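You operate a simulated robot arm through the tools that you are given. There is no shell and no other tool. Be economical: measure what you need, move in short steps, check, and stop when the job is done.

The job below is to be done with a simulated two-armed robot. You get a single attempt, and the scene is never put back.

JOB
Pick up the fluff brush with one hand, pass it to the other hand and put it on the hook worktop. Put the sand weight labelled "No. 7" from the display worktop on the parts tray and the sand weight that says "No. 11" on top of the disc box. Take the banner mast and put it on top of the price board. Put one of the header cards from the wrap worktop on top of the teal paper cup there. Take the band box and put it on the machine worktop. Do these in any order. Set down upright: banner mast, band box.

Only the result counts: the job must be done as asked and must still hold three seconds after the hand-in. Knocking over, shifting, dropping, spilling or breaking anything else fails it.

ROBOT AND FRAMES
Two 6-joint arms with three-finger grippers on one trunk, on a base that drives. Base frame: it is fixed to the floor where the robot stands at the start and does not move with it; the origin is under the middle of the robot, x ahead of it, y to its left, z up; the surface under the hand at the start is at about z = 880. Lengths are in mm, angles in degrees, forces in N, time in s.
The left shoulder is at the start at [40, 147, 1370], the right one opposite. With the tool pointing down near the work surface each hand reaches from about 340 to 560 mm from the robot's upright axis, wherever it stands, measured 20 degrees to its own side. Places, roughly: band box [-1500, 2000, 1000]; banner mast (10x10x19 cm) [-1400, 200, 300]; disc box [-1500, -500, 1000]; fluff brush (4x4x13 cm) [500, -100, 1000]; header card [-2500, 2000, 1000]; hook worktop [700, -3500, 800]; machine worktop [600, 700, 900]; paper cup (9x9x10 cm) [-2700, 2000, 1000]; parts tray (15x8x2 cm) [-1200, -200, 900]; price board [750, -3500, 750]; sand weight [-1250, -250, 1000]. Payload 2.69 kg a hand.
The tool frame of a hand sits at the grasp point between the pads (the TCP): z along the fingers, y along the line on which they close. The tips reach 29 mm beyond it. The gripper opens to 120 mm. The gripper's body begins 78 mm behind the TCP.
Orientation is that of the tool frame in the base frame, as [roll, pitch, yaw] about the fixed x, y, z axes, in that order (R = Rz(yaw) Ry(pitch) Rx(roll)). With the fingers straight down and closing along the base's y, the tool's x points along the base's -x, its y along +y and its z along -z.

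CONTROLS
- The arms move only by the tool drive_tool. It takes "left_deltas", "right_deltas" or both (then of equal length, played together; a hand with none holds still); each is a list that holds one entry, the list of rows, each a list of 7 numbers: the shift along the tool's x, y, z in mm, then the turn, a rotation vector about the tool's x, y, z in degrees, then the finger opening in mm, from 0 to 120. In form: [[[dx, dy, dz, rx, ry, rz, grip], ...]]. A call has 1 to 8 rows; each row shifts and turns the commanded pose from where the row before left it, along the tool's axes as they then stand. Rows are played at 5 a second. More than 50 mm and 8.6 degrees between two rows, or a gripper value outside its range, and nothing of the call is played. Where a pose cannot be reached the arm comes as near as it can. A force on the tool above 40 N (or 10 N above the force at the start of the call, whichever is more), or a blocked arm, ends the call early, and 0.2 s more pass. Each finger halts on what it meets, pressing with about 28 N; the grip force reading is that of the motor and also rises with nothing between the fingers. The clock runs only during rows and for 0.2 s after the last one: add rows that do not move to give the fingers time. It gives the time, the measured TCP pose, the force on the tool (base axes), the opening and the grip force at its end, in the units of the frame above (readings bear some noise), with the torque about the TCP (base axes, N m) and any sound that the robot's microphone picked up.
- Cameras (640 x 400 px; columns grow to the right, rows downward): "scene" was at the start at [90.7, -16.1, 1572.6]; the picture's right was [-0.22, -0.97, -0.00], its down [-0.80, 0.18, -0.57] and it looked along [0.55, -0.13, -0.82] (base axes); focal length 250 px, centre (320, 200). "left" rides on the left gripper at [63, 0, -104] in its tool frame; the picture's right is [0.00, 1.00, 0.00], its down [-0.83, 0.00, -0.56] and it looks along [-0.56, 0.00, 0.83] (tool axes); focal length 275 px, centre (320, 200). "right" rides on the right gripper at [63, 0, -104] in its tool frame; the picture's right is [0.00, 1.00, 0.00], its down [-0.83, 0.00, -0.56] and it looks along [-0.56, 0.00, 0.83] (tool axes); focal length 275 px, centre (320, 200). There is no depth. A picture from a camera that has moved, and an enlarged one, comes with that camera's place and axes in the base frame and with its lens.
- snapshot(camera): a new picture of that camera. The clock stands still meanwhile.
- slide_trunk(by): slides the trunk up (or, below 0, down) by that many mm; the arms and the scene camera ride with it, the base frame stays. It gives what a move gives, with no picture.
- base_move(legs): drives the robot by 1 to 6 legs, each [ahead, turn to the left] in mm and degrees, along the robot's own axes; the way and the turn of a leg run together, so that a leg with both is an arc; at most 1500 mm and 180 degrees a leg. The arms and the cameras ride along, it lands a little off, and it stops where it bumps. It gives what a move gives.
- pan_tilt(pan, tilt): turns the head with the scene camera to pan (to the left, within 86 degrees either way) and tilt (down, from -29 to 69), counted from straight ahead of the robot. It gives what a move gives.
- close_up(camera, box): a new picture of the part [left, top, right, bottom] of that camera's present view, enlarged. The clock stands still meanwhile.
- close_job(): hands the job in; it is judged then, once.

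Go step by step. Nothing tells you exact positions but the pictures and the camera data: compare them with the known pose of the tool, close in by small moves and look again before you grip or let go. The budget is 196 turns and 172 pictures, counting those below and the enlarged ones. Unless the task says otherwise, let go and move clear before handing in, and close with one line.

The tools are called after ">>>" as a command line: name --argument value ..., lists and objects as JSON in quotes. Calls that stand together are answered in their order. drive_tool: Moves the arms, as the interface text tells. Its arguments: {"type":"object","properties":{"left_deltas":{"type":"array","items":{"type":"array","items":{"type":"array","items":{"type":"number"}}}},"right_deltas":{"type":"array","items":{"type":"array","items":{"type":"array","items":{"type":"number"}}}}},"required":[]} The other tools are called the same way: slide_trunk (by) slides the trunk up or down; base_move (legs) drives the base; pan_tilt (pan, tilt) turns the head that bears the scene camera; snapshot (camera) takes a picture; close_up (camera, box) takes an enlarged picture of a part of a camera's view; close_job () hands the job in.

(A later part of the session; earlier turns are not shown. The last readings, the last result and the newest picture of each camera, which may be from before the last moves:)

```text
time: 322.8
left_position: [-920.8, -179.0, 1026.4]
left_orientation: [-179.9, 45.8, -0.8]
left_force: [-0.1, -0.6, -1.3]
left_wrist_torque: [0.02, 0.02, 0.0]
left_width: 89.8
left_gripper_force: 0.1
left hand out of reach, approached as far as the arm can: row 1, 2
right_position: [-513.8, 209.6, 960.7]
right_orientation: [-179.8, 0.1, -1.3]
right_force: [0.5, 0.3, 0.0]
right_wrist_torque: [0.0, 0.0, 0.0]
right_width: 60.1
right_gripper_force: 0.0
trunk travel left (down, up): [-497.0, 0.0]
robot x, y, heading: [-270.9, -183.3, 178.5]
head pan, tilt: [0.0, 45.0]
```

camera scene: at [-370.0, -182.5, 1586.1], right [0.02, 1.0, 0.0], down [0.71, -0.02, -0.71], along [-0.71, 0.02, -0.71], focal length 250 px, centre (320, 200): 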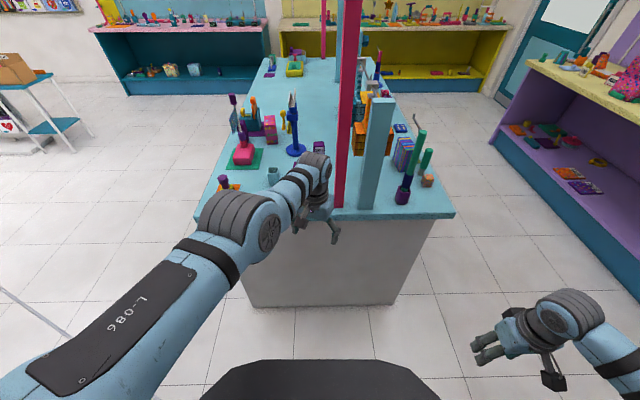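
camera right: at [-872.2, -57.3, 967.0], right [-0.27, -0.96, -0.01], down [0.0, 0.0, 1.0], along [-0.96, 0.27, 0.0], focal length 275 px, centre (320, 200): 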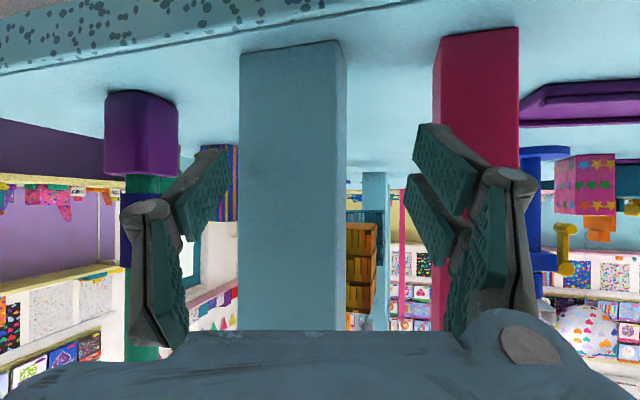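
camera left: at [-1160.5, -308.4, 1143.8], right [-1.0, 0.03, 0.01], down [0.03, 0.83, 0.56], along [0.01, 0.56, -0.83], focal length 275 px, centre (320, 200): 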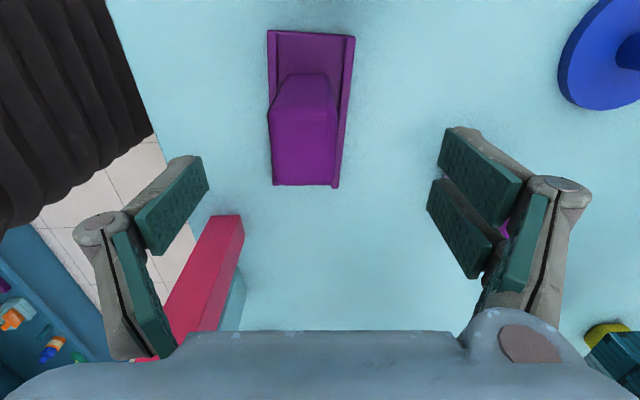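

>>> drive_tool --left_deltas '[[[0, 16, 0, 0, 0, 0, 90], [0, 16, 0, 0, 0, 0, 90], [0, 0, 0, 0, 0, 0, 90]]]'

>>> base_move --legs '[[180, 0]]'

>>> snapshot --camera "scene"

>>> snapshot --camera "left"

```text
time: 323.6
left_position: [-932.8, -206.9, 1022.3]
left_orientation: [-180.0, 45.9, -0.8]
left_force: [0.2, -0.2, 0.3]
left_wrist_torque: [0.01, -0.03, 0.0]
left_width: 90.1
left_gripper_force: 0.0
left hand out of reach, approached as far as the arm can: row 1, 2
right_position: [-514.1, 210.6, 962.1]
right_orientation: [180.0, 0.0, -1.3]
right_force: [0.1, -0.7, 0.2]
right_wrist_torque: [0.01, -0.01, 0.01]
right_width: 59.7
right_gripper_force: 0.0
trunk travel left (down, up): [-497.0, 0.0]
robot x, y, heading: [-268.7, -186.9, 178.7]
head pan, tilt: [0.0, 45.0]
```

```text
time: 325.1
left_position: [-1109.1, -202.8, 1025.7]
left_orientation: [-179.9, 46.1, -0.8]
left_force: [0.6, -0.4, 0.9]
left_wrist_torque: [-0.03, 0.0, -0.03]
left_width: 89.8
left_gripper_force: 0.0
right_position: [-690.2, 214.0, 962.8]
right_orientation: [-179.9, 0.4, -1.3]
right_force: [1.1, 0.6, 0.8]
right_wrist_torque: [-0.01, 0.04, 0.02]
right_width: 60.0
right_gripper_force: 0.2
trunk travel left (down, up): [-497.0, 0.0]
robot x, y, heading: [-450.9, -180.1, 178.4]
head pan, tilt: [0.0, 45.0]
```

```text
75 pictures are left
camera scene: at [-545.0, -178.3, 1586.5], right [0.02, 1.0, 0.0], down [0.7, -0.02, -0.71], along [-0.71, 0.02, -0.7], focal length 250 px, centre (320, 200)
```

scene: 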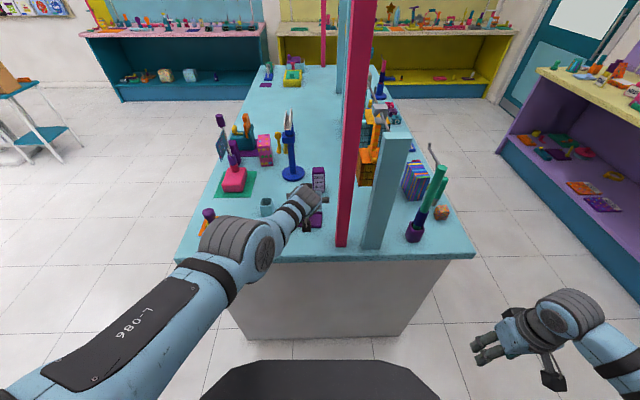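

```text
74 pictures are left
camera left: at [-991.3, -205.2, 1052.4], right [-0.02, -1.0, 0.0], down [-0.18, 0.01, 0.98], along [-0.98, 0.02, -0.18], focal length 275 px, centre (320, 200)
```

left: 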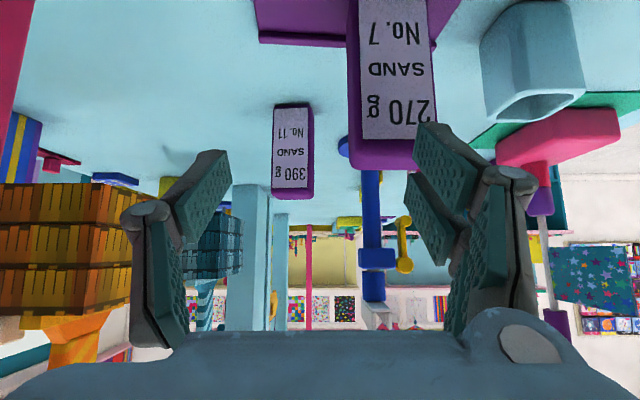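

The left double finger would only just clear No. 7's top. I'll back off and gain height first.

>>> base_move --legs '[[-70, 0]]'

>>> drive_tool --left_deltas '[[[-25, 0, -10, 0, 0, 0, 70], [-25, 0, -10, 0, 0, 0, 70], [0, 0, 0, 0, 0, 0, 70]]]'

```text
time: 326.1
left_position: [-1053.0, -204.8, 1015.4]
left_orientation: [-179.9, 45.2, -0.8]
left_force: [-1.5, 0.3, -0.4]
left_wrist_torque: [0.0, -0.05, -0.02]
left_width: 90.0
left_gripper_force: 0.0
right_position: [-633.2, 213.2, 958.4]
right_orientation: [-180.0, -0.5, -1.3]
right_force: [-1.6, -0.2, 0.4]
right_wrist_torque: [0.0, -0.12, 0.04]
right_width: 59.8
right_gripper_force: 0.1
trunk travel left (down, up): [-497.0, 0.0]
robot x, y, heading: [-379.7, -181.5, 178.9]
head pan, tilt: [0.0, 45.0]
```

```text
time: 326.9
left_position: [-1064.1, -204.5, 1071.5]
left_orientation: [-179.9, 45.6, -0.8]
left_force: [0.5, -0.2, -1.0]
left_wrist_torque: [-0.02, -0.02, 0.0]
left_width: 69.8
left_gripper_force: 0.0
right_position: [-625.4, 212.8, 961.0]
right_orientation: [-179.8, 0.1, -1.3]
right_force: [0.5, 0.2, 0.4]
right_wrist_torque: [0.0, 0.02, 0.02]
right_width: 60.2
right_gripper_force: 0.1
trunk travel left (down, up): [-497.0, 0.0]
robot x, y, heading: [-378.3, -183.0, 178.9]
head pan, tilt: [0.0, 45.0]
```

Now high enough (z 1071). I'll drive forward until the hand is beyond No. 11, then come down over it.

>>> base_move --legs '[[335, 0]]'

>>> snapshot --camera "scene"

>>> snapshot --camera "left"

```text
time: 329.1
left_position: [-1389.9, -196.0, 1073.1]
left_orientation: [180.0, 46.0, -0.8]
left_force: [0.5, -0.1, 0.3]
left_wrist_torque: [0.02, 0.01, -0.01]
left_width: 69.8
left_gripper_force: 0.0
right_position: [-951.2, 220.4, 962.0]
right_orientation: [180.0, 0.2, -1.4]
right_force: [-0.4, 0.0, -0.5]
right_wrist_torque: [0.0, 0.01, 0.02]
right_width: 60.0
right_gripper_force: 0.1
trunk travel left (down, up): [-497.0, 0.0]
robot x, y, heading: [-707.7, -177.1, 178.7]
head pan, tilt: [0.0, 45.0]
```

```text
73 pictures are left
camera scene: at [-806.3, -172.2, 1586.4], right [0.02, 1.0, 0.0], down [0.71, -0.02, -0.71], along [-0.71, 0.02, -0.71], focal length 250 px, centre (320, 200)
```

scene: 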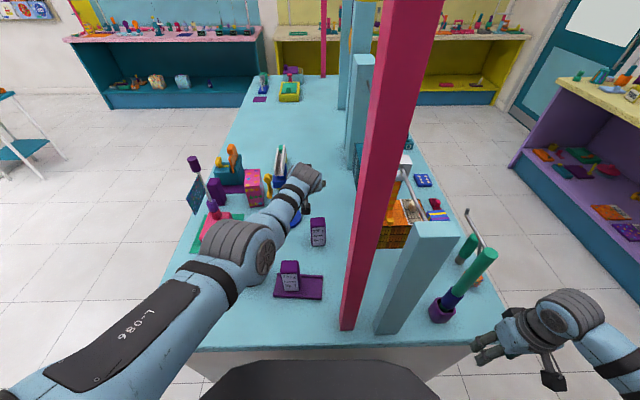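

```text
72 pictures are left
camera left: at [-1271.4, -199.0, 1101.9], right [-0.02, -1.0, 0.0], down [-0.18, 0.01, 0.98], along [-0.98, 0.02, -0.18], focal length 275 px, centre (320, 200)
```

left: 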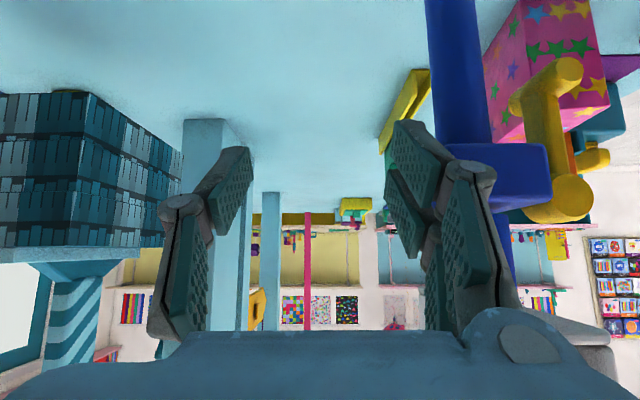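

>>> drive_tool --left_deltas '[[[0, -16, 0, 0, 0, 0, 90], [0, -15, 0, 0, 0, 0, 90], [35, 0, 5, 0, 0, 0, 90], [35, 0, 5, 0, 0, 0, 90], [0, 0, 0, 0, 0, 0, 90]]]'

>>> close_up --camera "scene" --box '[240, 150, 400, 250]'

>>> snapshot --camera "left"

```text
time: 330.3
left_position: [-1354.1, -195.0, 1020.8]
left_orientation: [178.3, 46.6, -0.8]
left_force: [-0.3, -0.2, 0.2]
left_wrist_torque: [-0.01, 0.02, 0.01]
left_width: 89.8
left_gripper_force: 0.0
left hand out of reach, approached as far as the arm can: row 1, 2, 4
right_position: [-952.4, 221.2, 962.6]
right_orientation: [-179.8, 0.2, -1.5]
right_force: [0.4, 0.9, 0.7]
right_wrist_torque: [0.0, 0.02, -0.03]
right_width: 60.2
right_gripper_force: 0.2
trunk travel left (down, up): [-497.0, 0.0]
robot x, y, heading: [-708.2, -179.3, 178.6]
head pan, tilt: [0.0, 45.0]
```

```text
4.00 times, centred on (320, 200) of scene
camera zoom: at [-810.1, -171.7, 1586.1], right [0.02, 1.0, 0.0], down [0.71, -0.02, -0.71], along [-0.71, 0.02, -0.71], focal length 999 px, centre (320, 200)
```

zoom: 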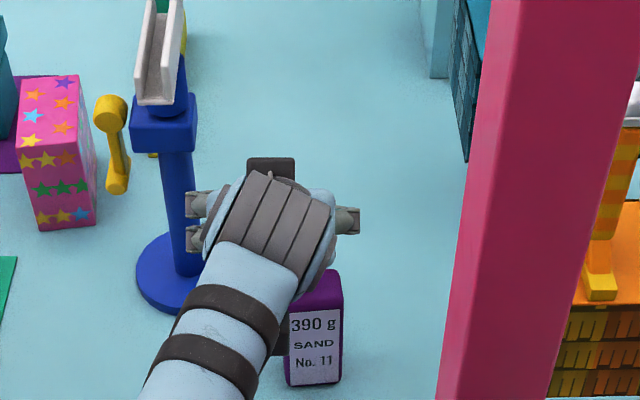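

```text
70 pictures are left
camera left: at [-1235.1, -195.3, 1046.3], right [0.0, -1.0, 0.02], down [-0.17, 0.02, 0.99], along [-0.99, -0.01, -0.17], focal length 275 px, centre (320, 200)
```

left: 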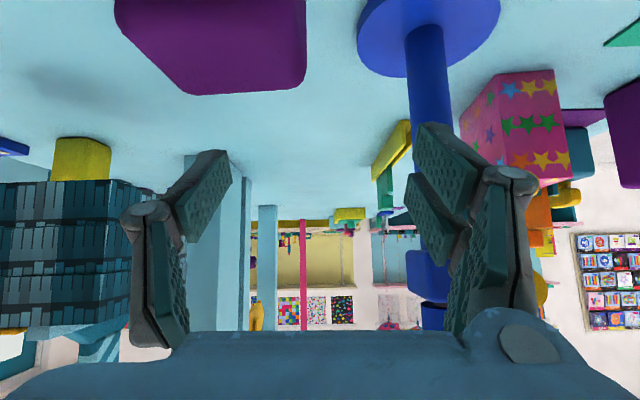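

The arm can't reach further inward, so I'll raise a bit, rotate the base 3° right to swing the hand over the weight, and then come down.

>>> drive_tool --left_deltas '[[[-25, 0, -8, 0, 0, 0, 90], [0, 0, 0, 1.5, 0, 0, 90], [0, 0, 0, 0, 0, 0, 90]]]'

>>> base_move --legs '[[0, -3.2]]'

>>> snapshot --camera "left"

```text
time: 331.1
left_position: [-1358.0, -185.0, 1039.5]
left_orientation: [-179.1, 46.0, -0.9]
left_force: [0.3, -0.5, -0.3]
left_wrist_torque: [-0.01, 0.04, -0.02]
left_width: 90.2
left_gripper_force: 0.1
right_position: [-953.5, 220.6, 962.7]
right_orientation: [-179.9, 0.2, -1.4]
right_force: [0.7, 0.7, 0.3]
right_wrist_torque: [-0.01, -0.04, -0.03]
right_width: 59.9
right_gripper_force: 0.0
trunk travel left (down, up): [-497.0, 0.0]
robot x, y, heading: [-707.5, -175.1, 178.5]
head pan, tilt: [0.0, 45.0]
```

```text
time: 332.0
left_position: [-1358.6, -151.5, 1036.7]
left_orientation: [-179.1, 45.8, -4.1]
left_force: [0.1, -0.6, 0.1]
left_wrist_torque: [0.02, 0.03, 0.0]
left_width: 90.0
left_gripper_force: 0.0
right_position: [-932.0, 231.9, 961.6]
right_orientation: [-179.8, 0.1, -4.6]
right_force: [0.5, 0.5, 0.1]
right_wrist_torque: [0.01, 0.01, 0.0]
right_width: 60.1
right_gripper_force: 0.0
trunk travel left (down, up): [-497.0, 0.0]
robot x, y, heading: [-710.4, -175.2, 175.6]
head pan, tilt: [0.0, 45.0]
```

```text
69 pictures are left
camera left: at [-1241.1, -161.2, 1064.3], right [-0.08, -1.0, -0.01], down [-0.18, 0.01, 0.98], along [-0.98, 0.08, -0.18], focal length 275 px, centre (320, 200)
```

left: 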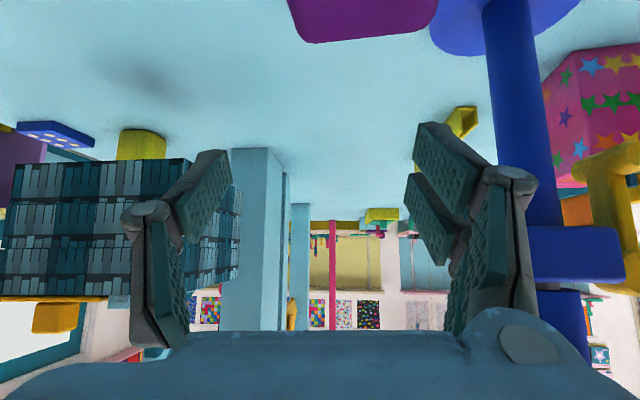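

>>> drive_tool --left_deltas '[[[0, 12, 0, 0, 0, 0, 90], [31, 0, 8, 0, 0, 0, 90], [31, 0, 8, 0, 0, 0, 90], [0, 0, 0, 0, 0, 0, 90]]]'

>>> snapshot --camera "left"

>>> close_up --camera "scene" --box '[240, 150, 400, 250]'

```text
time: 333.2
left_position: [-1341.5, -191.0, 990.0]
left_orientation: [178.0, 47.1, -4.5]
left_force: [0.0, 1.1, 0.8]
left_wrist_torque: [0.03, -0.01, 0.01]
left_width: 90.9
left_gripper_force: 0.2
right_position: [-931.5, 233.8, 961.7]
right_orientation: [-179.8, 0.2, -4.6]
right_force: [0.8, 0.2, -0.1]
right_wrist_torque: [-0.01, 0.01, -0.01]
right_width: 59.9
right_gripper_force: 0.0
trunk travel left (down, up): [-497.0, 0.0]
robot x, y, heading: [-710.0, -180.7, 175.0]
head pan, tilt: [0.0, 45.0]
stopped in row 4 (left hand): the arm was blocked; the commanded pose is now the measured one
```

```text
68 pictures are left
camera left: at [-1223.4, -197.6, 1015.3], right [-0.06, -1.0, 0.03], down [-0.16, 0.04, 0.99], along [-0.99, 0.05, -0.16], focal length 275 px, centre (320, 200)
```

left: 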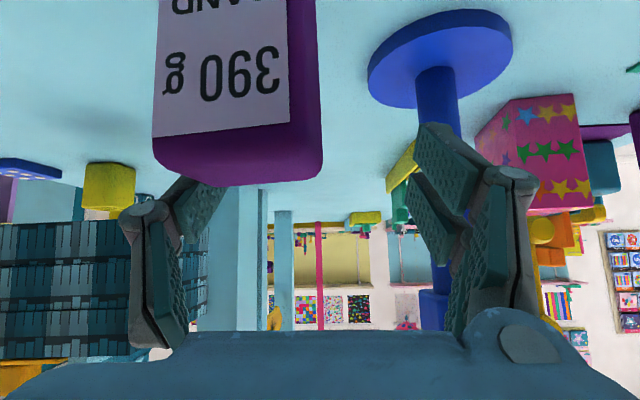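

```text
4.00 times, centred on (320, 200) of scene
camera zoom: at [-809.9, -165.9, 1586.1], right [0.08, 1.0, 0.0], down [0.7, -0.06, -0.71], along [-0.7, 0.06, -0.71], focal length 999 px, centre (320, 200)
```

zoom: 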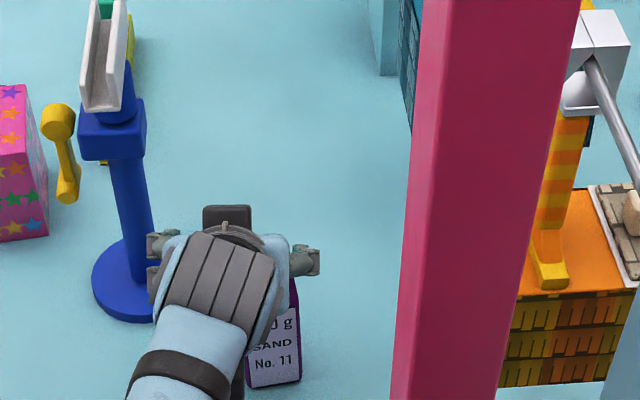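

The arm's inward limit pushed it off line and the finger brushed the weight's top edge. I'll raise it, shift the arm left, and rotate the base right so the weight falls in the left arm's natural zone.

>>> drive_tool --left_deltas '[[[-20, 0, -10, 0, 0, 0, 100], [-30, 0, -10, 0, 0, 0, 100], [0, 0, 0, 0, 0, 0, 100]]]'

>>> drive_tool --left_deltas '[[[0, 28, 0, 2, 0, 0, 80], [0, 28, 0, 0, 0, 0, 80], [0, 28, 0, 0, 0, 0, 80], [0, 0, 0, 0, 0, 0, 80]]]'

>>> base_move --legs '[[0, -7.5]]'

>>> snapshot --camera "left"

>>> snapshot --camera "scene"

```text
time: 334.0
left_position: [-1357.6, -181.4, 1040.4]
left_orientation: [178.7, 46.8, -4.3]
left_force: [0.7, -0.9, -0.1]
left_wrist_torque: [0.02, 0.0, 0.02]
left_width: 99.9
left_gripper_force: 0.1
right_position: [-931.0, 234.3, 961.6]
right_orientation: [-179.9, 0.1, -4.5]
right_force: [-0.3, -0.3, -0.2]
right_wrist_torque: [0.03, 0.02, 0.02]
right_width: 60.0
right_gripper_force: 0.0
trunk travel left (down, up): [-497.0, 0.0]
robot x, y, heading: [-712.8, -175.3, 175.4]
head pan, tilt: [0.0, 45.0]
```

```text
time: 335.0
left_position: [-1364.9, -267.2, 1040.9]
left_orientation: [-179.5, 46.9, -4.4]
left_force: [-0.3, -0.4, -0.3]
left_wrist_torque: [0.01, 0.02, 0.01]
left_width: 80.2
left_gripper_force: 0.1
right_position: [-931.4, 233.8, 962.8]
right_orientation: [-179.9, 0.1, -4.6]
right_force: [0.0, 0.6, 0.6]
right_wrist_torque: [0.01, 0.0, -0.03]
right_width: 59.9
right_gripper_force: 0.0
trunk travel left (down, up): [-497.0, 0.0]
robot x, y, heading: [-706.2, -174.3, 175.2]
head pan, tilt: [0.0, 45.0]
```

```text
time: 336.0
left_position: [-1371.8, -183.6, 1039.7]
left_orientation: [-179.3, 46.9, -11.9]
left_force: [0.7, -0.5, 0.4]
left_wrist_torque: [0.0, -0.01, -0.03]
left_width: 80.1
left_gripper_force: 0.1
right_position: [-877.4, 257.0, 963.2]
right_orientation: [-179.8, 0.2, -12.1]
right_force: [0.5, 0.2, 0.0]
right_wrist_torque: [0.03, 0.03, 0.02]
right_width: 59.9
right_gripper_force: 0.1
trunk travel left (down, up): [-497.0, 0.0]
robot x, y, heading: [-708.4, -175.1, 167.7]
head pan, tilt: [0.0, 45.0]
```

```text
66 pictures are left
camera left: at [-1256.6, -210.2, 1065.2], right [-0.22, -0.98, -0.01], down [-0.16, 0.03, 0.99], along [-0.96, 0.21, -0.16], focal length 275 px, centre (320, 200)
```

left: 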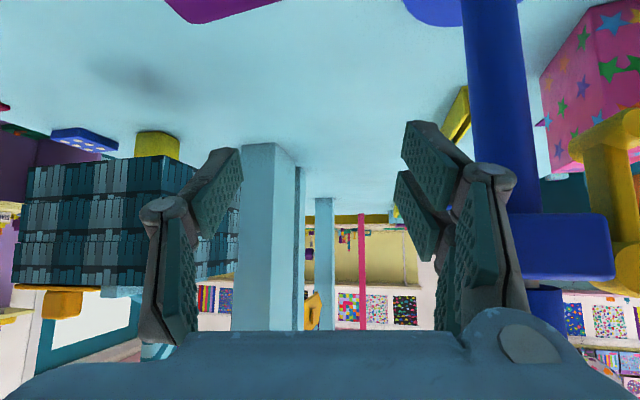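

```text
65 pictures are left
camera scene: at [-809.0, -156.5, 1586.1], right [0.21, 0.98, 0.0], down [0.69, -0.15, -0.71], along [-0.69, 0.15, -0.71], focal length 250 px, centre (320, 200)
```

scene: 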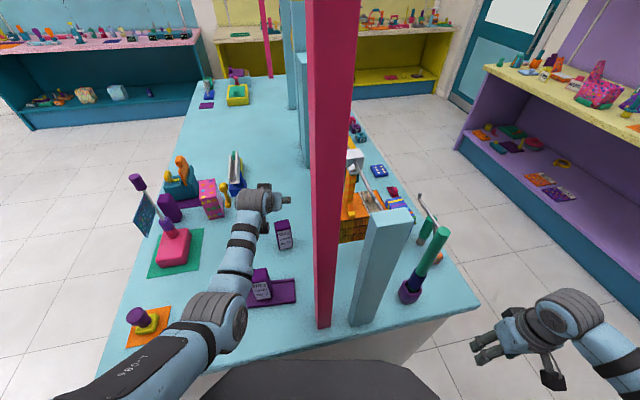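

>>> drive_tool --left_deltas '[[[0, 0, 0, -4.2, 0, -4.2, 90], [0, 0, 0, -4.2, 0, -4.2, 90], [0, -10, 0, 0, 0, 0, 90], [0, -10, 0, 0, 0, 0, 90], [0, 0, 0, 0, 0, 0, 90]]]'

>>> snapshot --camera "left"

```text
time: 337.2
left_position: [-1370.7, -160.8, 1041.7]
left_orientation: [-178.8, 46.9, 0.4]
left_force: [-0.6, 0.2, 0.7]
left_wrist_torque: [0.0, 0.01, 0.02]
left_width: 90.1
left_gripper_force: 0.1
right_position: [-875.9, 259.5, 961.0]
right_orientation: [-179.9, 0.2, -12.1]
right_force: [-0.4, -0.3, -0.5]
right_wrist_torque: [0.01, -0.03, 0.0]
right_width: 59.9
right_gripper_force: 0.2
trunk travel left (down, up): [-497.0, 0.0]
robot x, y, heading: [-712.3, -175.2, 168.0]
head pan, tilt: [0.0, 45.0]
```

```text
64 pictures are left
camera left: at [-1253.2, -163.0, 1066.2], right [-0.01, -1.0, -0.01], down [-0.16, -0.01, 0.99], along [-0.99, 0.01, -0.16], focal length 275 px, centre (320, 200)
```

left: 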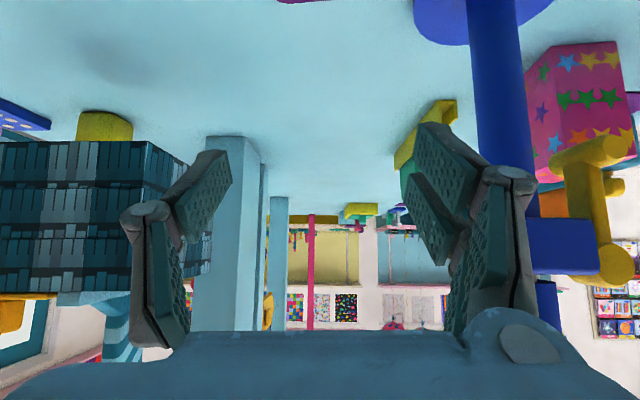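

Aligned now (y≈-161). Descending onto the weight.

>>> drive_tool --left_deltas '[[[30, 0, 6, 0, 0, 0, 95], [30, 0, 6, 0, 0, 0, 95], [20, 0, 4, 0, 0, 0, 95], [0, 0, 0, 0, 0, 0, 95]]]'

>>> snapshot --camera "left"

```text
time: 338.2
left_position: [-1328.1, -160.5, 971.2]
left_orientation: [-178.8, 46.8, 0.5]
left_force: [0.0, 0.1, -0.9]
left_wrist_torque: [0.04, 0.02, -0.02]
left_width: 94.9
left_gripper_force: 0.1
right_position: [-876.2, 258.2, 962.5]
right_orientation: [-180.0, 0.2, -12.0]
right_force: [-0.6, 0.6, -0.5]
right_wrist_torque: [0.02, 0.04, -0.01]
right_width: 60.0
right_gripper_force: 0.1
trunk travel left (down, up): [-497.0, 0.0]
robot x, y, heading: [-708.0, -177.5, 167.7]
head pan, tilt: [0.0, 45.0]
```

```text
63 pictures are left
camera left: at [-1209.7, -163.6, 996.2], right [-0.01, -1.0, -0.01], down [-0.16, -0.01, 0.99], along [-0.99, 0.01, -0.16], focal length 275 px, centre (320, 200)
```

left: 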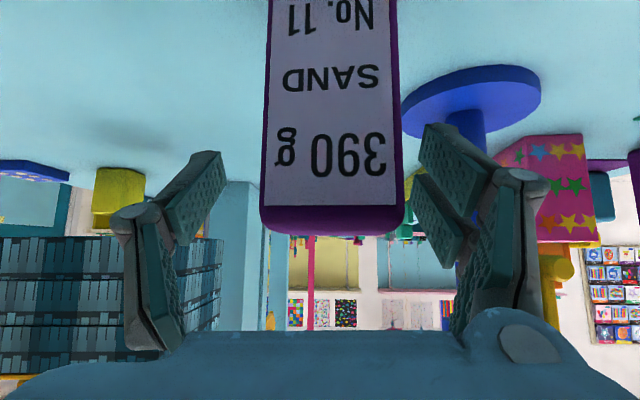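

>>> drive_tool --left_deltas '[[[20, 4, 3, 0, 0, 0, 95], [0, 0, 0, 0, 0, 0, 70], [0, 0, 0, 0, 0, 0, 55], [0, 0, 0, 0, 0, 0, 45], [0, 0, 0, 0, 0, 0, 35], [0, 0, 0, 0, 0, 0, 35], [0, 0, 0, 0, 0, 0, 35]]]'

>>> snapshot --camera "left"

```text
time: 339.8
left_position: [-1319.6, -167.8, 955.2]
left_orientation: [-179.4, 47.2, 0.2]
left_force: [-8.8, 2.0, 16.2]
left_wrist_torque: [-0.22, 0.37, -0.09]
left_width: 48.9
left_gripper_force: 27.6
right_position: [-875.6, 259.9, 962.3]
right_orientation: [180.0, 0.2, -12.2]
right_force: [0.5, 0.0, -0.1]
right_wrist_torque: [0.02, 0.02, 0.03]
right_width: 60.0
right_gripper_force: 0.0
trunk travel left (down, up): [-497.0, 0.0]
robot x, y, heading: [-711.7, -177.0, 168.0]
head pan, tilt: [0.0, 45.0]
```

```text
62 pictures are left
camera left: at [-1201.1, -170.6, 981.0], right [-0.01, -1.0, 0.0], down [-0.16, 0.0, 0.99], along [-0.99, 0.01, -0.16], focal length 275 px, centre (320, 200)
```

left: 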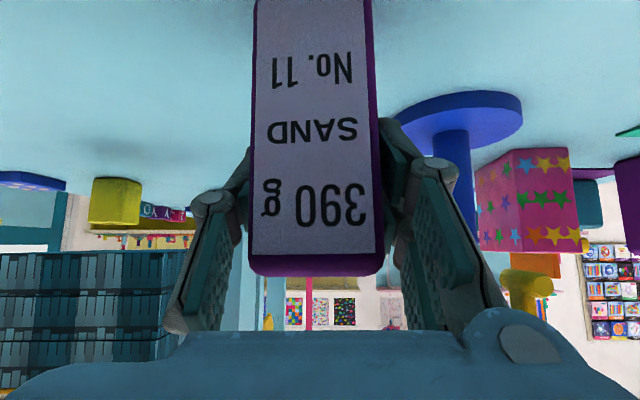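

Gripped. Lifting straight up.

>>> drive_tool --left_deltas '[[[-15, 0, -14, 0, 0, 0, 35], [-22, 0, -20, 0, 0, 0, 35], [-22, 0, -20, 0, 0, 0, 35], [-15, 0, -10, 0, 0, 0, 35], [0, 0, 0, 0, 0, 0, 35]]]'

>>> snapshot --camera "left"

>>> snapshot --camera "scene"

```text
time: 341.0
left_position: [-1327.5, -189.5, 1050.2]
left_orientation: [178.3, 47.1, -0.6]
left_force: [0.0, 0.0, -3.4]
left_wrist_torque: [-0.02, 0.05, 0.01]
left_width: 48.5
left_gripper_force: 27.6
right_position: [-876.9, 259.8, 961.3]
right_orientation: [-179.9, 0.2, -12.0]
right_force: [-0.3, 0.8, 0.6]
right_wrist_torque: [0.01, 0.0, 0.03]
right_width: 60.0
right_gripper_force: 0.1
trunk travel left (down, up): [-497.0, 0.0]
robot x, y, heading: [-710.8, -175.8, 167.7]
head pan, tilt: [0.0, 45.0]
```

```text
61 pictures are left
camera left: at [-1210.3, -187.8, 1074.1], right [0.01, -1.0, 0.02], down [-0.16, 0.02, 0.99], along [-0.99, -0.01, -0.16], focal length 275 px, centre (320, 200)
```

left: 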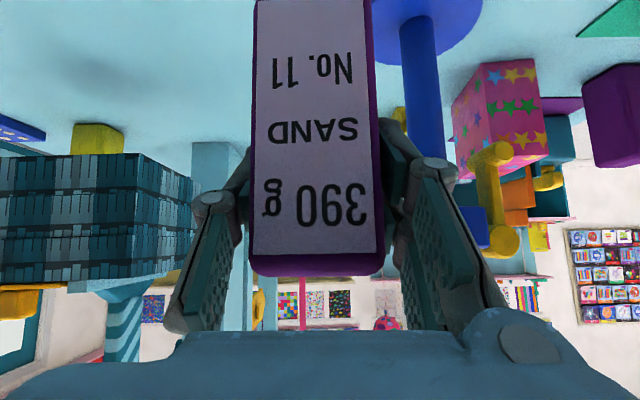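

```text
60 pictures are left
camera scene: at [-809.0, -152.9, 1586.0], right [0.21, 0.98, 0.0], down [0.69, -0.15, -0.71], along [-0.69, 0.15, -0.71], focal length 250 px, centre (320, 200)
```

scene: 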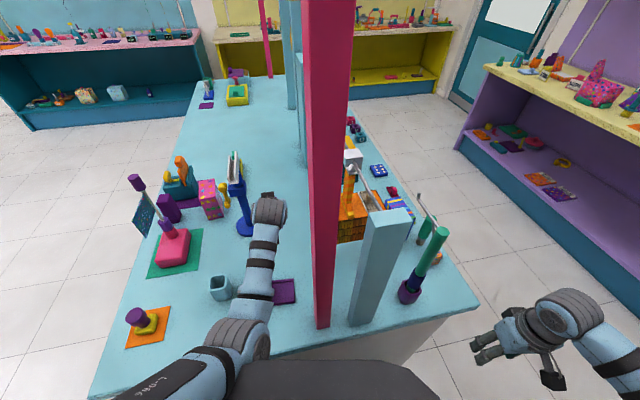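

>>> drive_tool --left_deltas '[[[-25, 0, -12, 0, 0, 0, 35], [-25, 0, -12, 0, 0, 0, 35], [0, 0, 0, 0, 0, 0, 35]]]'

```text
time: 341.8
left_position: [-1338.4, -168.2, 1106.8]
left_orientation: [-179.0, 46.8, 0.4]
left_force: [0.5, -0.2, -3.3]
left_wrist_torque: [0.0, 0.03, 0.04]
left_width: 48.2
left_gripper_force: 28.1
right_position: [-876.9, 259.4, 960.3]
right_orientation: [-180.0, 0.2, -12.0]
right_force: [0.3, 1.0, -1.1]
right_wrist_torque: [-0.05, 0.0, -0.02]
right_width: 60.0
right_gripper_force: 0.0
trunk travel left (down, up): [-497.0, 0.0]
robot x, y, heading: [-713.6, -174.2, 167.8]
head pan, tilt: [0.0, 45.0]
```

Clear above everything. Backing out and driving around to the island's south side to inspect the disc box.

>>> base_move --legs '[[-400, 0], [0, 102], [1080, 0], [0, -80]]'

>>> pan_tilt --pan -25 --tilt 25

>>> snapshot --camera "scene"

```text
time: 357.0
left_position: [-893.5, -1551.9, 1104.2]
left_orientation: [-179.0, 46.7, 23.2]
left_force: [-0.2, -0.4, -2.8]
left_wrist_torque: [-0.04, 0.04, 0.0]
left_width: 47.5
left_gripper_force: 28.3
right_position: [-633.2, -979.3, 962.1]
right_orientation: [-179.9, 0.2, 10.7]
right_force: [0.5, -0.3, -0.5]
right_wrist_torque: [0.01, 0.0, -0.01]
right_width: 60.0
right_gripper_force: 0.0
trunk travel left (down, up): [-497.0, 0.0]
robot x, y, heading: [-310.7, -1312.9, -169.4]
head pan, tilt: [0.0, 45.0]
```

```text
time: 357.9
left_position: [-893.1, -1552.4, 1103.5]
left_orientation: [-179.1, 46.7, 23.2]
left_force: [-0.2, -0.4, -4.1]
left_wrist_torque: [0.02, 0.04, 0.02]
left_width: 47.4
left_gripper_force: 27.9
right_position: [-633.7, -979.2, 961.4]
right_orientation: [179.9, 0.2, 10.7]
right_force: [-0.5, 0.6, 0.3]
right_wrist_torque: [0.04, 0.03, 0.0]
right_width: 60.1
right_gripper_force: 0.1
trunk travel left (down, up): [-497.0, 0.0]
robot x, y, heading: [-312.5, -1315.9, -169.3]
head pan, tilt: [-25.0, 25.0]
```

```text
59 pictures are left
camera scene: at [-420.6, -1294.9, 1616.6], right [0.25, 0.97, 0.0], down [0.41, -0.1, -0.91], along [-0.88, 0.22, -0.42], focal length 250 px, centre (320, 200)
```

scene: 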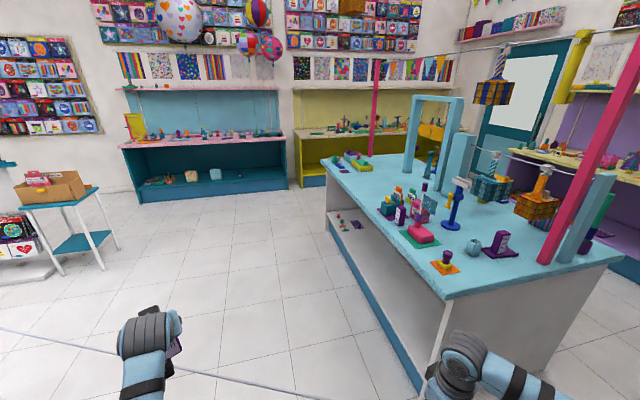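

>>> close_up --camera "scene" --box '[360, 160, 520, 280]'

```text
3.33 times, centred on (440, 220) of scene
camera zoom: at [-420.6, -1294.9, 1616.6], right [0.25, 0.97, 0.0], down [0.41, -0.1, -0.91], along [-0.88, 0.22, -0.42], focal length 833 px, centre (-80, 133)
```

zoom: 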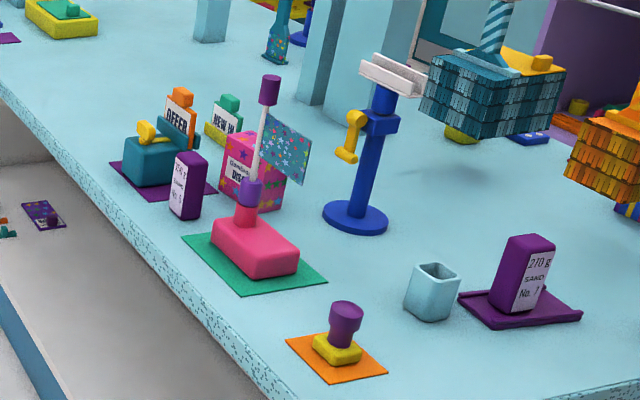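

The star box's label reads "DISC", so it's the disc box (another weight next to it is a distractor). I'll drive to stand south of it, facing north.

>>> base_move --legs '[[0, -10.7], [1085, 0], [0, -93]]'

>>> pan_tilt --pan 8 --tilt 42

>>> snapshot --camera "scene"

>>> close_up --camera "scene" --box '[230, 80, 390, 200]'

```text
time: 368.2
left_position: [-1491.1, -679.9, 1103.2]
left_orientation: [-179.2, 46.7, -81.4]
left_force: [-0.4, 0.6, -3.6]
left_wrist_torque: [0.03, 0.01, -0.02]
left_width: 47.5
left_gripper_force: 28.4
right_position: [-1000.7, -1074.5, 962.2]
right_orientation: [-179.9, 0.3, -93.8]
right_force: [-0.5, 0.5, -0.1]
right_wrist_torque: [0.0, 0.01, 0.0]
right_width: 59.8
right_gripper_force: 0.1
trunk travel left (down, up): [-497.0, 0.0]
robot x, y, heading: [-1406.7, -1301.0, 86.0]
head pan, tilt: [-25.0, 25.0]
```

```text
time: 369.2
left_position: [-1491.6, -680.0, 1103.0]
left_orientation: [-179.3, 46.7, -81.5]
left_force: [-0.4, -0.1, -3.7]
left_wrist_torque: [0.02, 0.02, 0.01]
left_width: 47.6
left_gripper_force: 28.0
right_position: [-1001.1, -1074.6, 961.8]
right_orientation: [-180.0, 0.2, -93.8]
right_force: [-0.4, 0.0, -0.8]
right_wrist_torque: [0.0, 0.01, -0.02]
right_width: 60.2
right_gripper_force: 0.1
trunk travel left (down, up): [-497.0, 0.0]
robot x, y, heading: [-1404.5, -1301.7, 86.3]
head pan, tilt: [8.0, 42.0]
```

```text
57 pictures are left
camera scene: at [-1410.1, -1198.6, 1590.4], right [1.0, 0.07, 0.0], down [0.05, -0.67, -0.74], along [-0.05, 0.74, -0.67], focal length 250 px, centre (320, 200)
```

scene: 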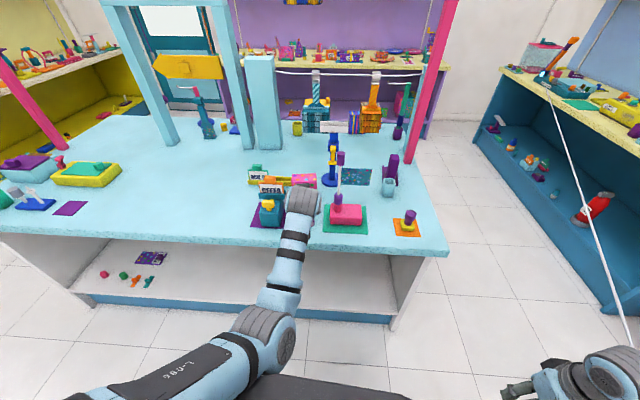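

```text
3.33 times, centred on (310, 140) of scene
camera zoom: at [-1410.1, -1198.6, 1590.4], right [1.0, 0.07, 0.0], down [0.05, -0.67, -0.74], along [-0.05, 0.74, -0.67], focal length 833 px, centre (353, 400)
```

zoom: 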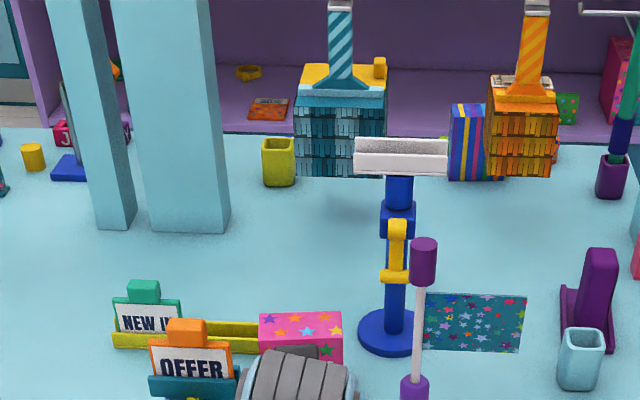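

The disc box's top is centred at about [-1526,-413], z≈990, 98×64 mm. I'll turn slightly and drive the held weight over it.

>>> base_move --legs '[[0, 3.3], [190, 0]]'

>>> pan_tilt --pan 10 --tilt 48

>>> close_up --camera "scene" --box '[230, 80, 390, 200]'

>>> snapshot --camera "left"

```text
time: 371.2
left_position: [-1527.7, -499.4, 1106.2]
left_orientation: [-179.1, 46.9, -77.9]
left_force: [-0.3, -1.2, -4.3]
left_wrist_torque: [0.05, 0.05, 0.0]
left_width: 47.8
left_gripper_force: 28.5
right_position: [-1014.5, -863.1, 961.8]
right_orientation: [-179.9, 0.4, -90.5]
right_force: [-0.2, -0.8, 1.5]
right_wrist_torque: [0.08, 0.0, -0.01]
right_width: 60.1
right_gripper_force: 0.1
trunk travel left (down, up): [-497.0, 0.0]
robot x, y, heading: [-1403.1, -1113.6, 89.5]
head pan, tilt: [8.0, 42.0]
```

```text
time: 371.8
left_position: [-1526.4, -495.8, 1103.8]
left_orientation: [-179.3, 46.6, -78.0]
left_force: [0.1, -0.9, -3.5]
left_wrist_torque: [0.04, 0.0, -0.02]
left_width: 47.6
left_gripper_force: 27.6
right_position: [-1013.5, -860.6, 962.3]
right_orientation: [-180.0, 0.3, -90.4]
right_force: [-0.3, -1.0, 1.0]
right_wrist_torque: [0.0, 0.0, 0.02]
right_width: 60.0
right_gripper_force: 0.0
trunk travel left (down, up): [-497.0, 0.0]
robot x, y, heading: [-1406.1, -1111.0, 89.4]
head pan, tilt: [10.0, 48.0]
```

```text
3.33 times, centred on (310, 140) of scene
camera zoom: at [-1417.2, -1014.7, 1582.0], right [0.99, 0.17, 0.0], down [0.12, -0.73, -0.67], along [-0.11, 0.66, -0.74], focal length 833 px, centre (353, 400)
```

zoom: 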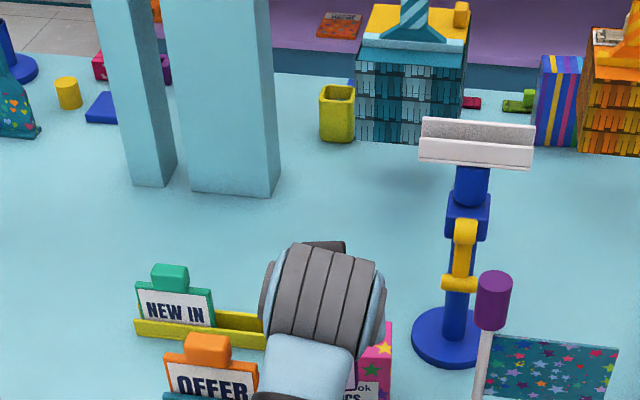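

```text
54 pictures are left
camera left: at [-1504.9, -613.9, 1129.8], right [-0.98, -0.2, -0.01], down [-0.04, 0.16, 0.99], along [-0.19, 0.97, -0.16], focal length 275 px, centre (320, 200)
```

left: 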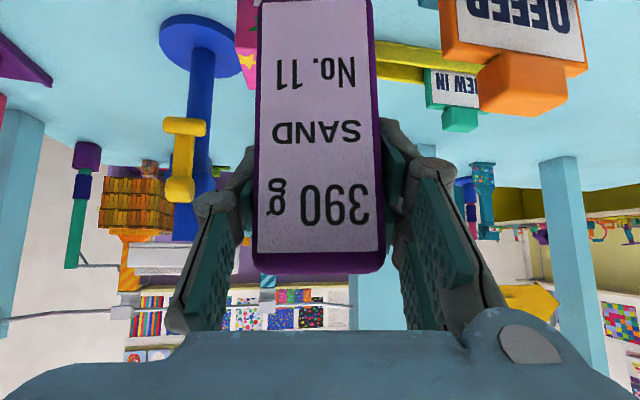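

>>> base_move --legs '[[86, 0]]'

>>> close_up --camera "scene" --box '[230, 100, 390, 220]'

>>> snapshot --camera "left"

```text
time: 372.9
left_position: [-1527.4, -423.8, 1107.2]
left_orientation: [-179.2, 47.1, -77.9]
left_force: [-0.9, -1.3, -4.4]
left_wrist_torque: [0.13, 0.04, 0.01]
left_width: 47.6
left_gripper_force: 28.1
right_position: [-1013.2, -785.9, 964.3]
right_orientation: [-179.9, 0.8, -90.4]
right_force: [0.0, -1.2, 0.5]
right_wrist_torque: [0.08, 0.0, 0.01]
right_width: 60.0
right_gripper_force: 0.0
trunk travel left (down, up): [-497.0, 0.0]
robot x, y, heading: [-1404.9, -1025.7, 89.6]
head pan, tilt: [10.0, 48.0]
```

```text
3.33 times, centred on (310, 160) of scene
camera zoom: at [-1416.6, -944.1, 1582.9], right [0.99, 0.16, 0.0], down [0.12, -0.73, -0.68], along [-0.11, 0.67, -0.74], focal length 833 px, centre (353, 333)
```

zoom: 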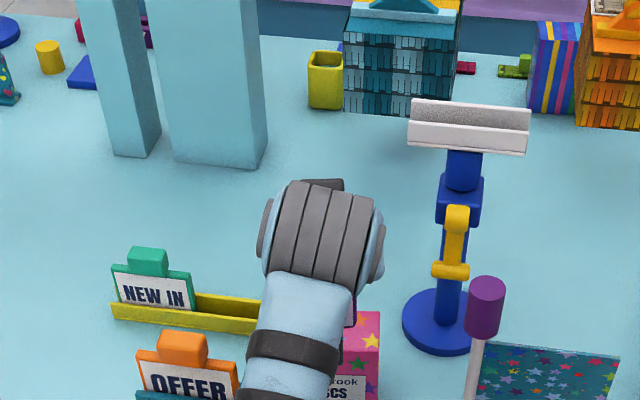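

```text
52 pictures are left
camera left: at [-1504.6, -540.8, 1132.5], right [-0.98, -0.2, -0.01], down [-0.04, 0.15, 0.99], along [-0.19, 0.97, -0.16], focal length 275 px, centre (320, 200)
```

left: 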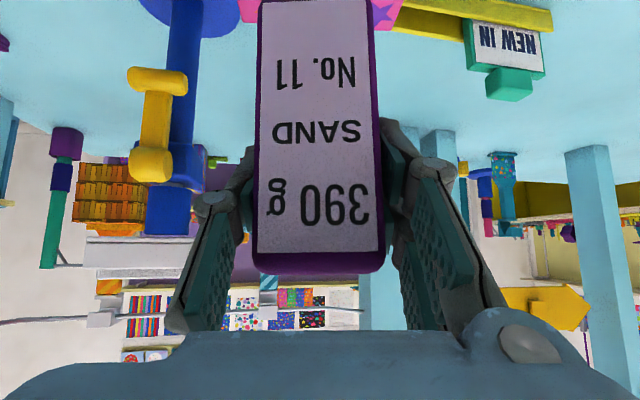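

>>> drive_tool --left_deltas '[[[10, 0, 14, 0, 0, 0, 35], [8, 0, 10, 0, 0, 0, 35], [0, 0, 0, 0, 0, 0, 35]]]'

>>> snapshot --camera "left"

>>> close_up --camera "scene" --box '[270, 160, 350, 220]'

```text
time: 373.7
left_position: [-1526.6, -409.7, 1072.2]
left_orientation: [-179.4, 46.6, -78.1]
left_force: [0.1, -0.1, -4.1]
left_wrist_torque: [0.01, 0.02, 0.04]
left_width: 47.6
left_gripper_force: 28.2
right_position: [-1012.7, -778.0, 962.0]
right_orientation: [180.0, 0.4, -90.4]
right_force: [-0.3, 0.8, -0.1]
right_wrist_torque: [0.0, 0.04, 0.04]
right_width: 59.8
right_gripper_force: 0.0
trunk travel left (down, up): [-497.0, 0.0]
robot x, y, heading: [-1406.5, -1026.2, 89.2]
head pan, tilt: [10.0, 48.0]
```

```text
51 pictures are left
camera left: at [-1504.8, -527.4, 1098.5], right [-0.98, -0.2, 0.0], down [-0.04, 0.16, 0.99], along [-0.19, 0.97, -0.17], focal length 275 px, centre (320, 200)
```

left: 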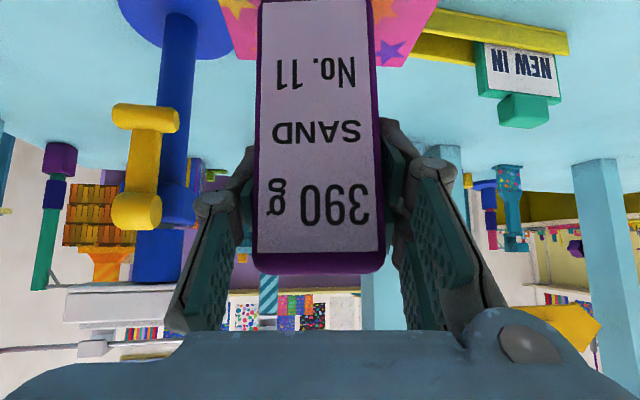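

```text
6.67 times, centred on (310, 190) of scene
camera zoom: at [-1416.3, -931.0, 1582.1], right [0.99, 0.16, 0.0], down [0.12, -0.73, -0.67], along [-0.11, 0.66, -0.74], focal length 1665 px, centre (387, 267)
```

zoom: 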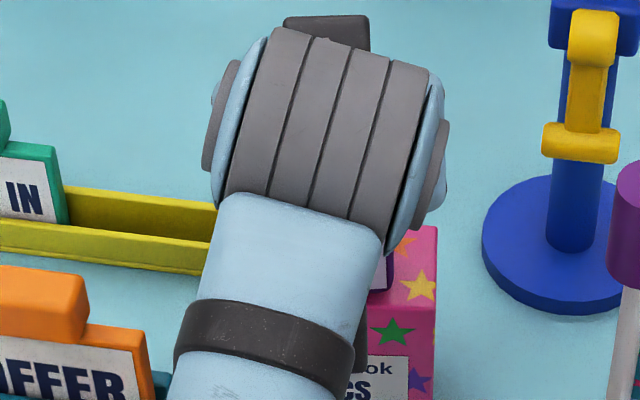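

>>> drive_tool --left_deltas '[[[2.2, 0, 2.0, 0, 0, 0, 35], [1.5, 0, 1.4, 0, 0, 0, 35], [1.5, 0, 1.4, 0, 0, 0, 35], [0, 0, 0, 0, 0, 0, 35]]]'

>>> drive_tool --left_deltas '[[[1.5, 0, 1.4, 0, 0, 0, 35], [1.5, 0, 1.4, 0, 0, 0, 35], [0, 0, 0, 0, 0, 0, 35]]]'

```text
time: 374.7
left_position: [-1527.4, -407.2, 1067.1]
left_orientation: [-179.4, 46.8, -78.2]
left_force: [-0.1, 7.0, 17.5]
left_wrist_torque: [0.7, 0.6, -0.17]
left_width: 47.8
left_gripper_force: 27.8
right_position: [-1011.9, -776.7, 961.2]
right_orientation: [180.0, 0.4, -90.4]
right_force: [-0.4, 1.2, 0.1]
right_wrist_torque: [-0.01, 0.0, -0.01]
right_width: 60.3
right_gripper_force: 0.0
trunk travel left (down, up): [-497.0, 0.0]
robot x, y, heading: [-1407.3, -1024.2, 89.4]
head pan, tilt: [10.0, 48.0]
```

```text
time: 375.5
left_position: [-1525.4, -412.7, 1057.3]
left_orientation: [-179.5, 46.0, -78.2]
left_force: [2.4, -4.6, 13.3]
left_wrist_torque: [-0.3, -0.11, -0.01]
left_width: 47.7
left_gripper_force: 27.9
right_position: [-1012.5, -777.6, 961.1]
right_orientation: [180.0, 0.4, -90.4]
right_force: [0.3, 0.3, 0.3]
right_wrist_torque: [-0.05, 0.0, 0.03]
right_width: 60.2
right_gripper_force: 0.0
trunk travel left (down, up): [-497.0, 0.0]
robot x, y, heading: [-1405.4, -1024.6, 89.3]
head pan, tilt: [10.0, 48.0]
```

>>> snapshot --camera "left"

>>> close_up --camera "scene" --box '[270, 160, 350, 220]'

```text
49 pictures are left
camera left: at [-1503.9, -529.0, 1085.4], right [-0.98, -0.2, 0.0], down [-0.04, 0.17, 0.98], along [-0.19, 0.97, -0.18], focal length 275 px, centre (320, 200)
```

left: 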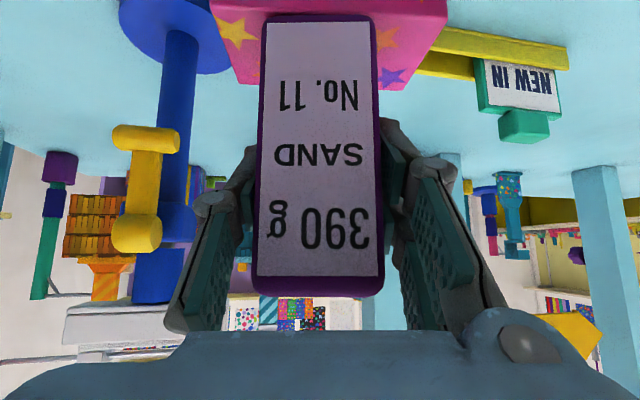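

```text
6.67 times, centred on (310, 190) of scene
camera zoom: at [-1414.7, -931.5, 1582.0], right [0.99, 0.16, 0.0], down [0.12, -0.73, -0.67], along [-0.11, 0.66, -0.74], focal length 1665 px, centre (387, 267)
```

zoom: 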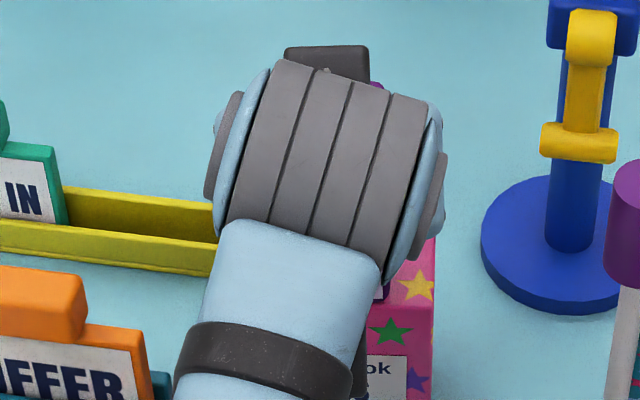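

The weight is resting on the box (it slid up slightly in the grip). Releasing gently and withdrawing backward-up along the fingers.

>>> drive_tool --left_deltas '[[[-1.5, 0, -1.4, 0, 0, 0, 42], [0, 0, 0, 0, 0, 0, 48], [0, 0, 0, 0, 0, 0, 54], [0, 0, 0, 0, 0, 0, 65], [0, 0, 0, 0, 0, 0, 75], [0, 0, 0, 0, 0, 0, 75]]]'

>>> snapshot --camera "left"

```text
time: 376.9
left_position: [-1527.6, -407.7, 1061.7]
left_orientation: [-179.5, 46.4, -78.1]
left_force: [0.2, -1.3, -0.2]
left_wrist_torque: [-0.02, 0.0, -0.05]
left_width: 75.0
left_gripper_force: 0.0
right_position: [-1013.0, -776.1, 961.2]
right_orientation: [180.0, 0.2, -90.3]
right_force: [0.3, -0.1, -0.2]
right_wrist_torque: [0.03, 0.0, -0.03]
right_width: 60.1
right_gripper_force: 0.1
trunk travel left (down, up): [-497.0, 0.0]
robot x, y, heading: [-1404.2, -1026.5, 89.4]
head pan, tilt: [10.0, 48.0]
```

```text
47 pictures are left
camera left: at [-1505.1, -525.0, 1088.6], right [-0.98, -0.2, 0.0], down [-0.04, 0.17, 0.99], along [-0.19, 0.97, -0.17], focal length 275 px, centre (320, 200)
```

left: 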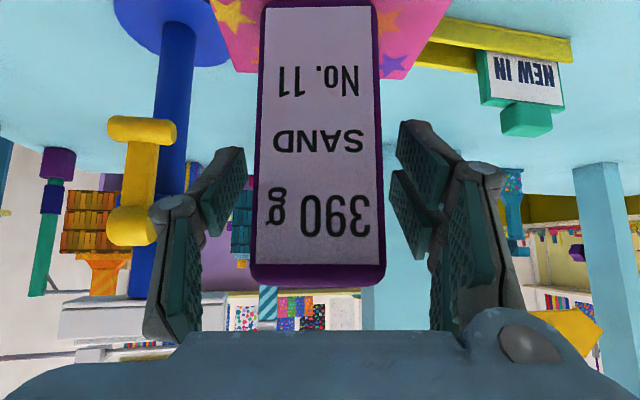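

>>> drive_tool --left_deltas '[[[0, 0, 0, 0, 0, 0, 90], [0, 0, 0, 0, 0, 0, 105], [0, 0, 0, 0, 0, 0, 105]]]'

>>> base_move --legs '[[-90, 0]]'

>>> snapshot --camera "left"

```text
time: 377.7
left_position: [-1526.9, -406.7, 1062.0]
left_orientation: [-179.5, 46.4, -78.2]
left_force: [0.8, 0.0, -0.4]
left_wrist_torque: [-0.03, -0.01, -0.01]
left_width: 105.1
left_gripper_force: 0.1
right_position: [-1011.9, -776.2, 961.8]
right_orientation: [179.9, 0.4, -90.4]
right_force: [-0.7, -0.6, -0.8]
right_wrist_torque: [0.01, 0.02, 0.03]
right_width: 60.0
right_gripper_force: 0.2
trunk travel left (down, up): [-497.0, 0.0]
robot x, y, heading: [-1402.9, -1022.4, 89.3]
head pan, tilt: [10.0, 48.0]
```

```text
time: 378.8
left_position: [-1528.5, -491.1, 1057.3]
left_orientation: [-179.6, 46.0, -78.3]
left_force: [0.1, 1.5, -0.7]
left_wrist_torque: [-0.06, -0.01, -0.05]
left_width: 104.8
left_gripper_force: 0.1
right_position: [-1014.7, -859.4, 958.3]
right_orientation: [179.9, -0.2, -90.4]
right_force: [0.1, -0.6, -0.9]
right_wrist_torque: [-0.1, 0.0, -0.02]
right_width: 60.2
right_gripper_force: 0.0
trunk travel left (down, up): [-497.0, 0.0]
robot x, y, heading: [-1407.6, -1116.1, 89.4]
head pan, tilt: [10.0, 48.0]
```

```text
46 pictures are left
camera left: at [-1506.3, -608.5, 1084.6], right [-0.98, -0.2, 0.0], down [-0.04, 0.17, 0.98], along [-0.19, 0.96, -0.18], focal length 275 px, centre (320, 200)
```

left: 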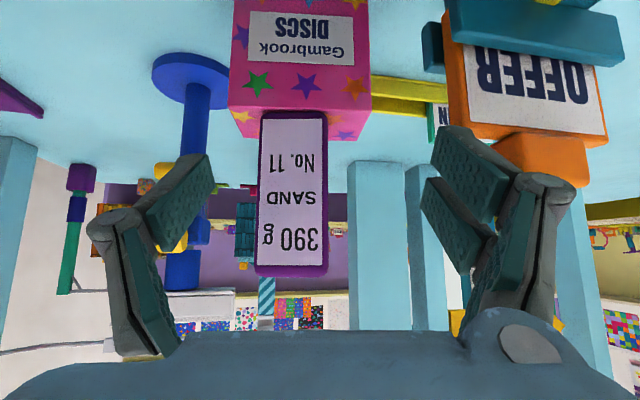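

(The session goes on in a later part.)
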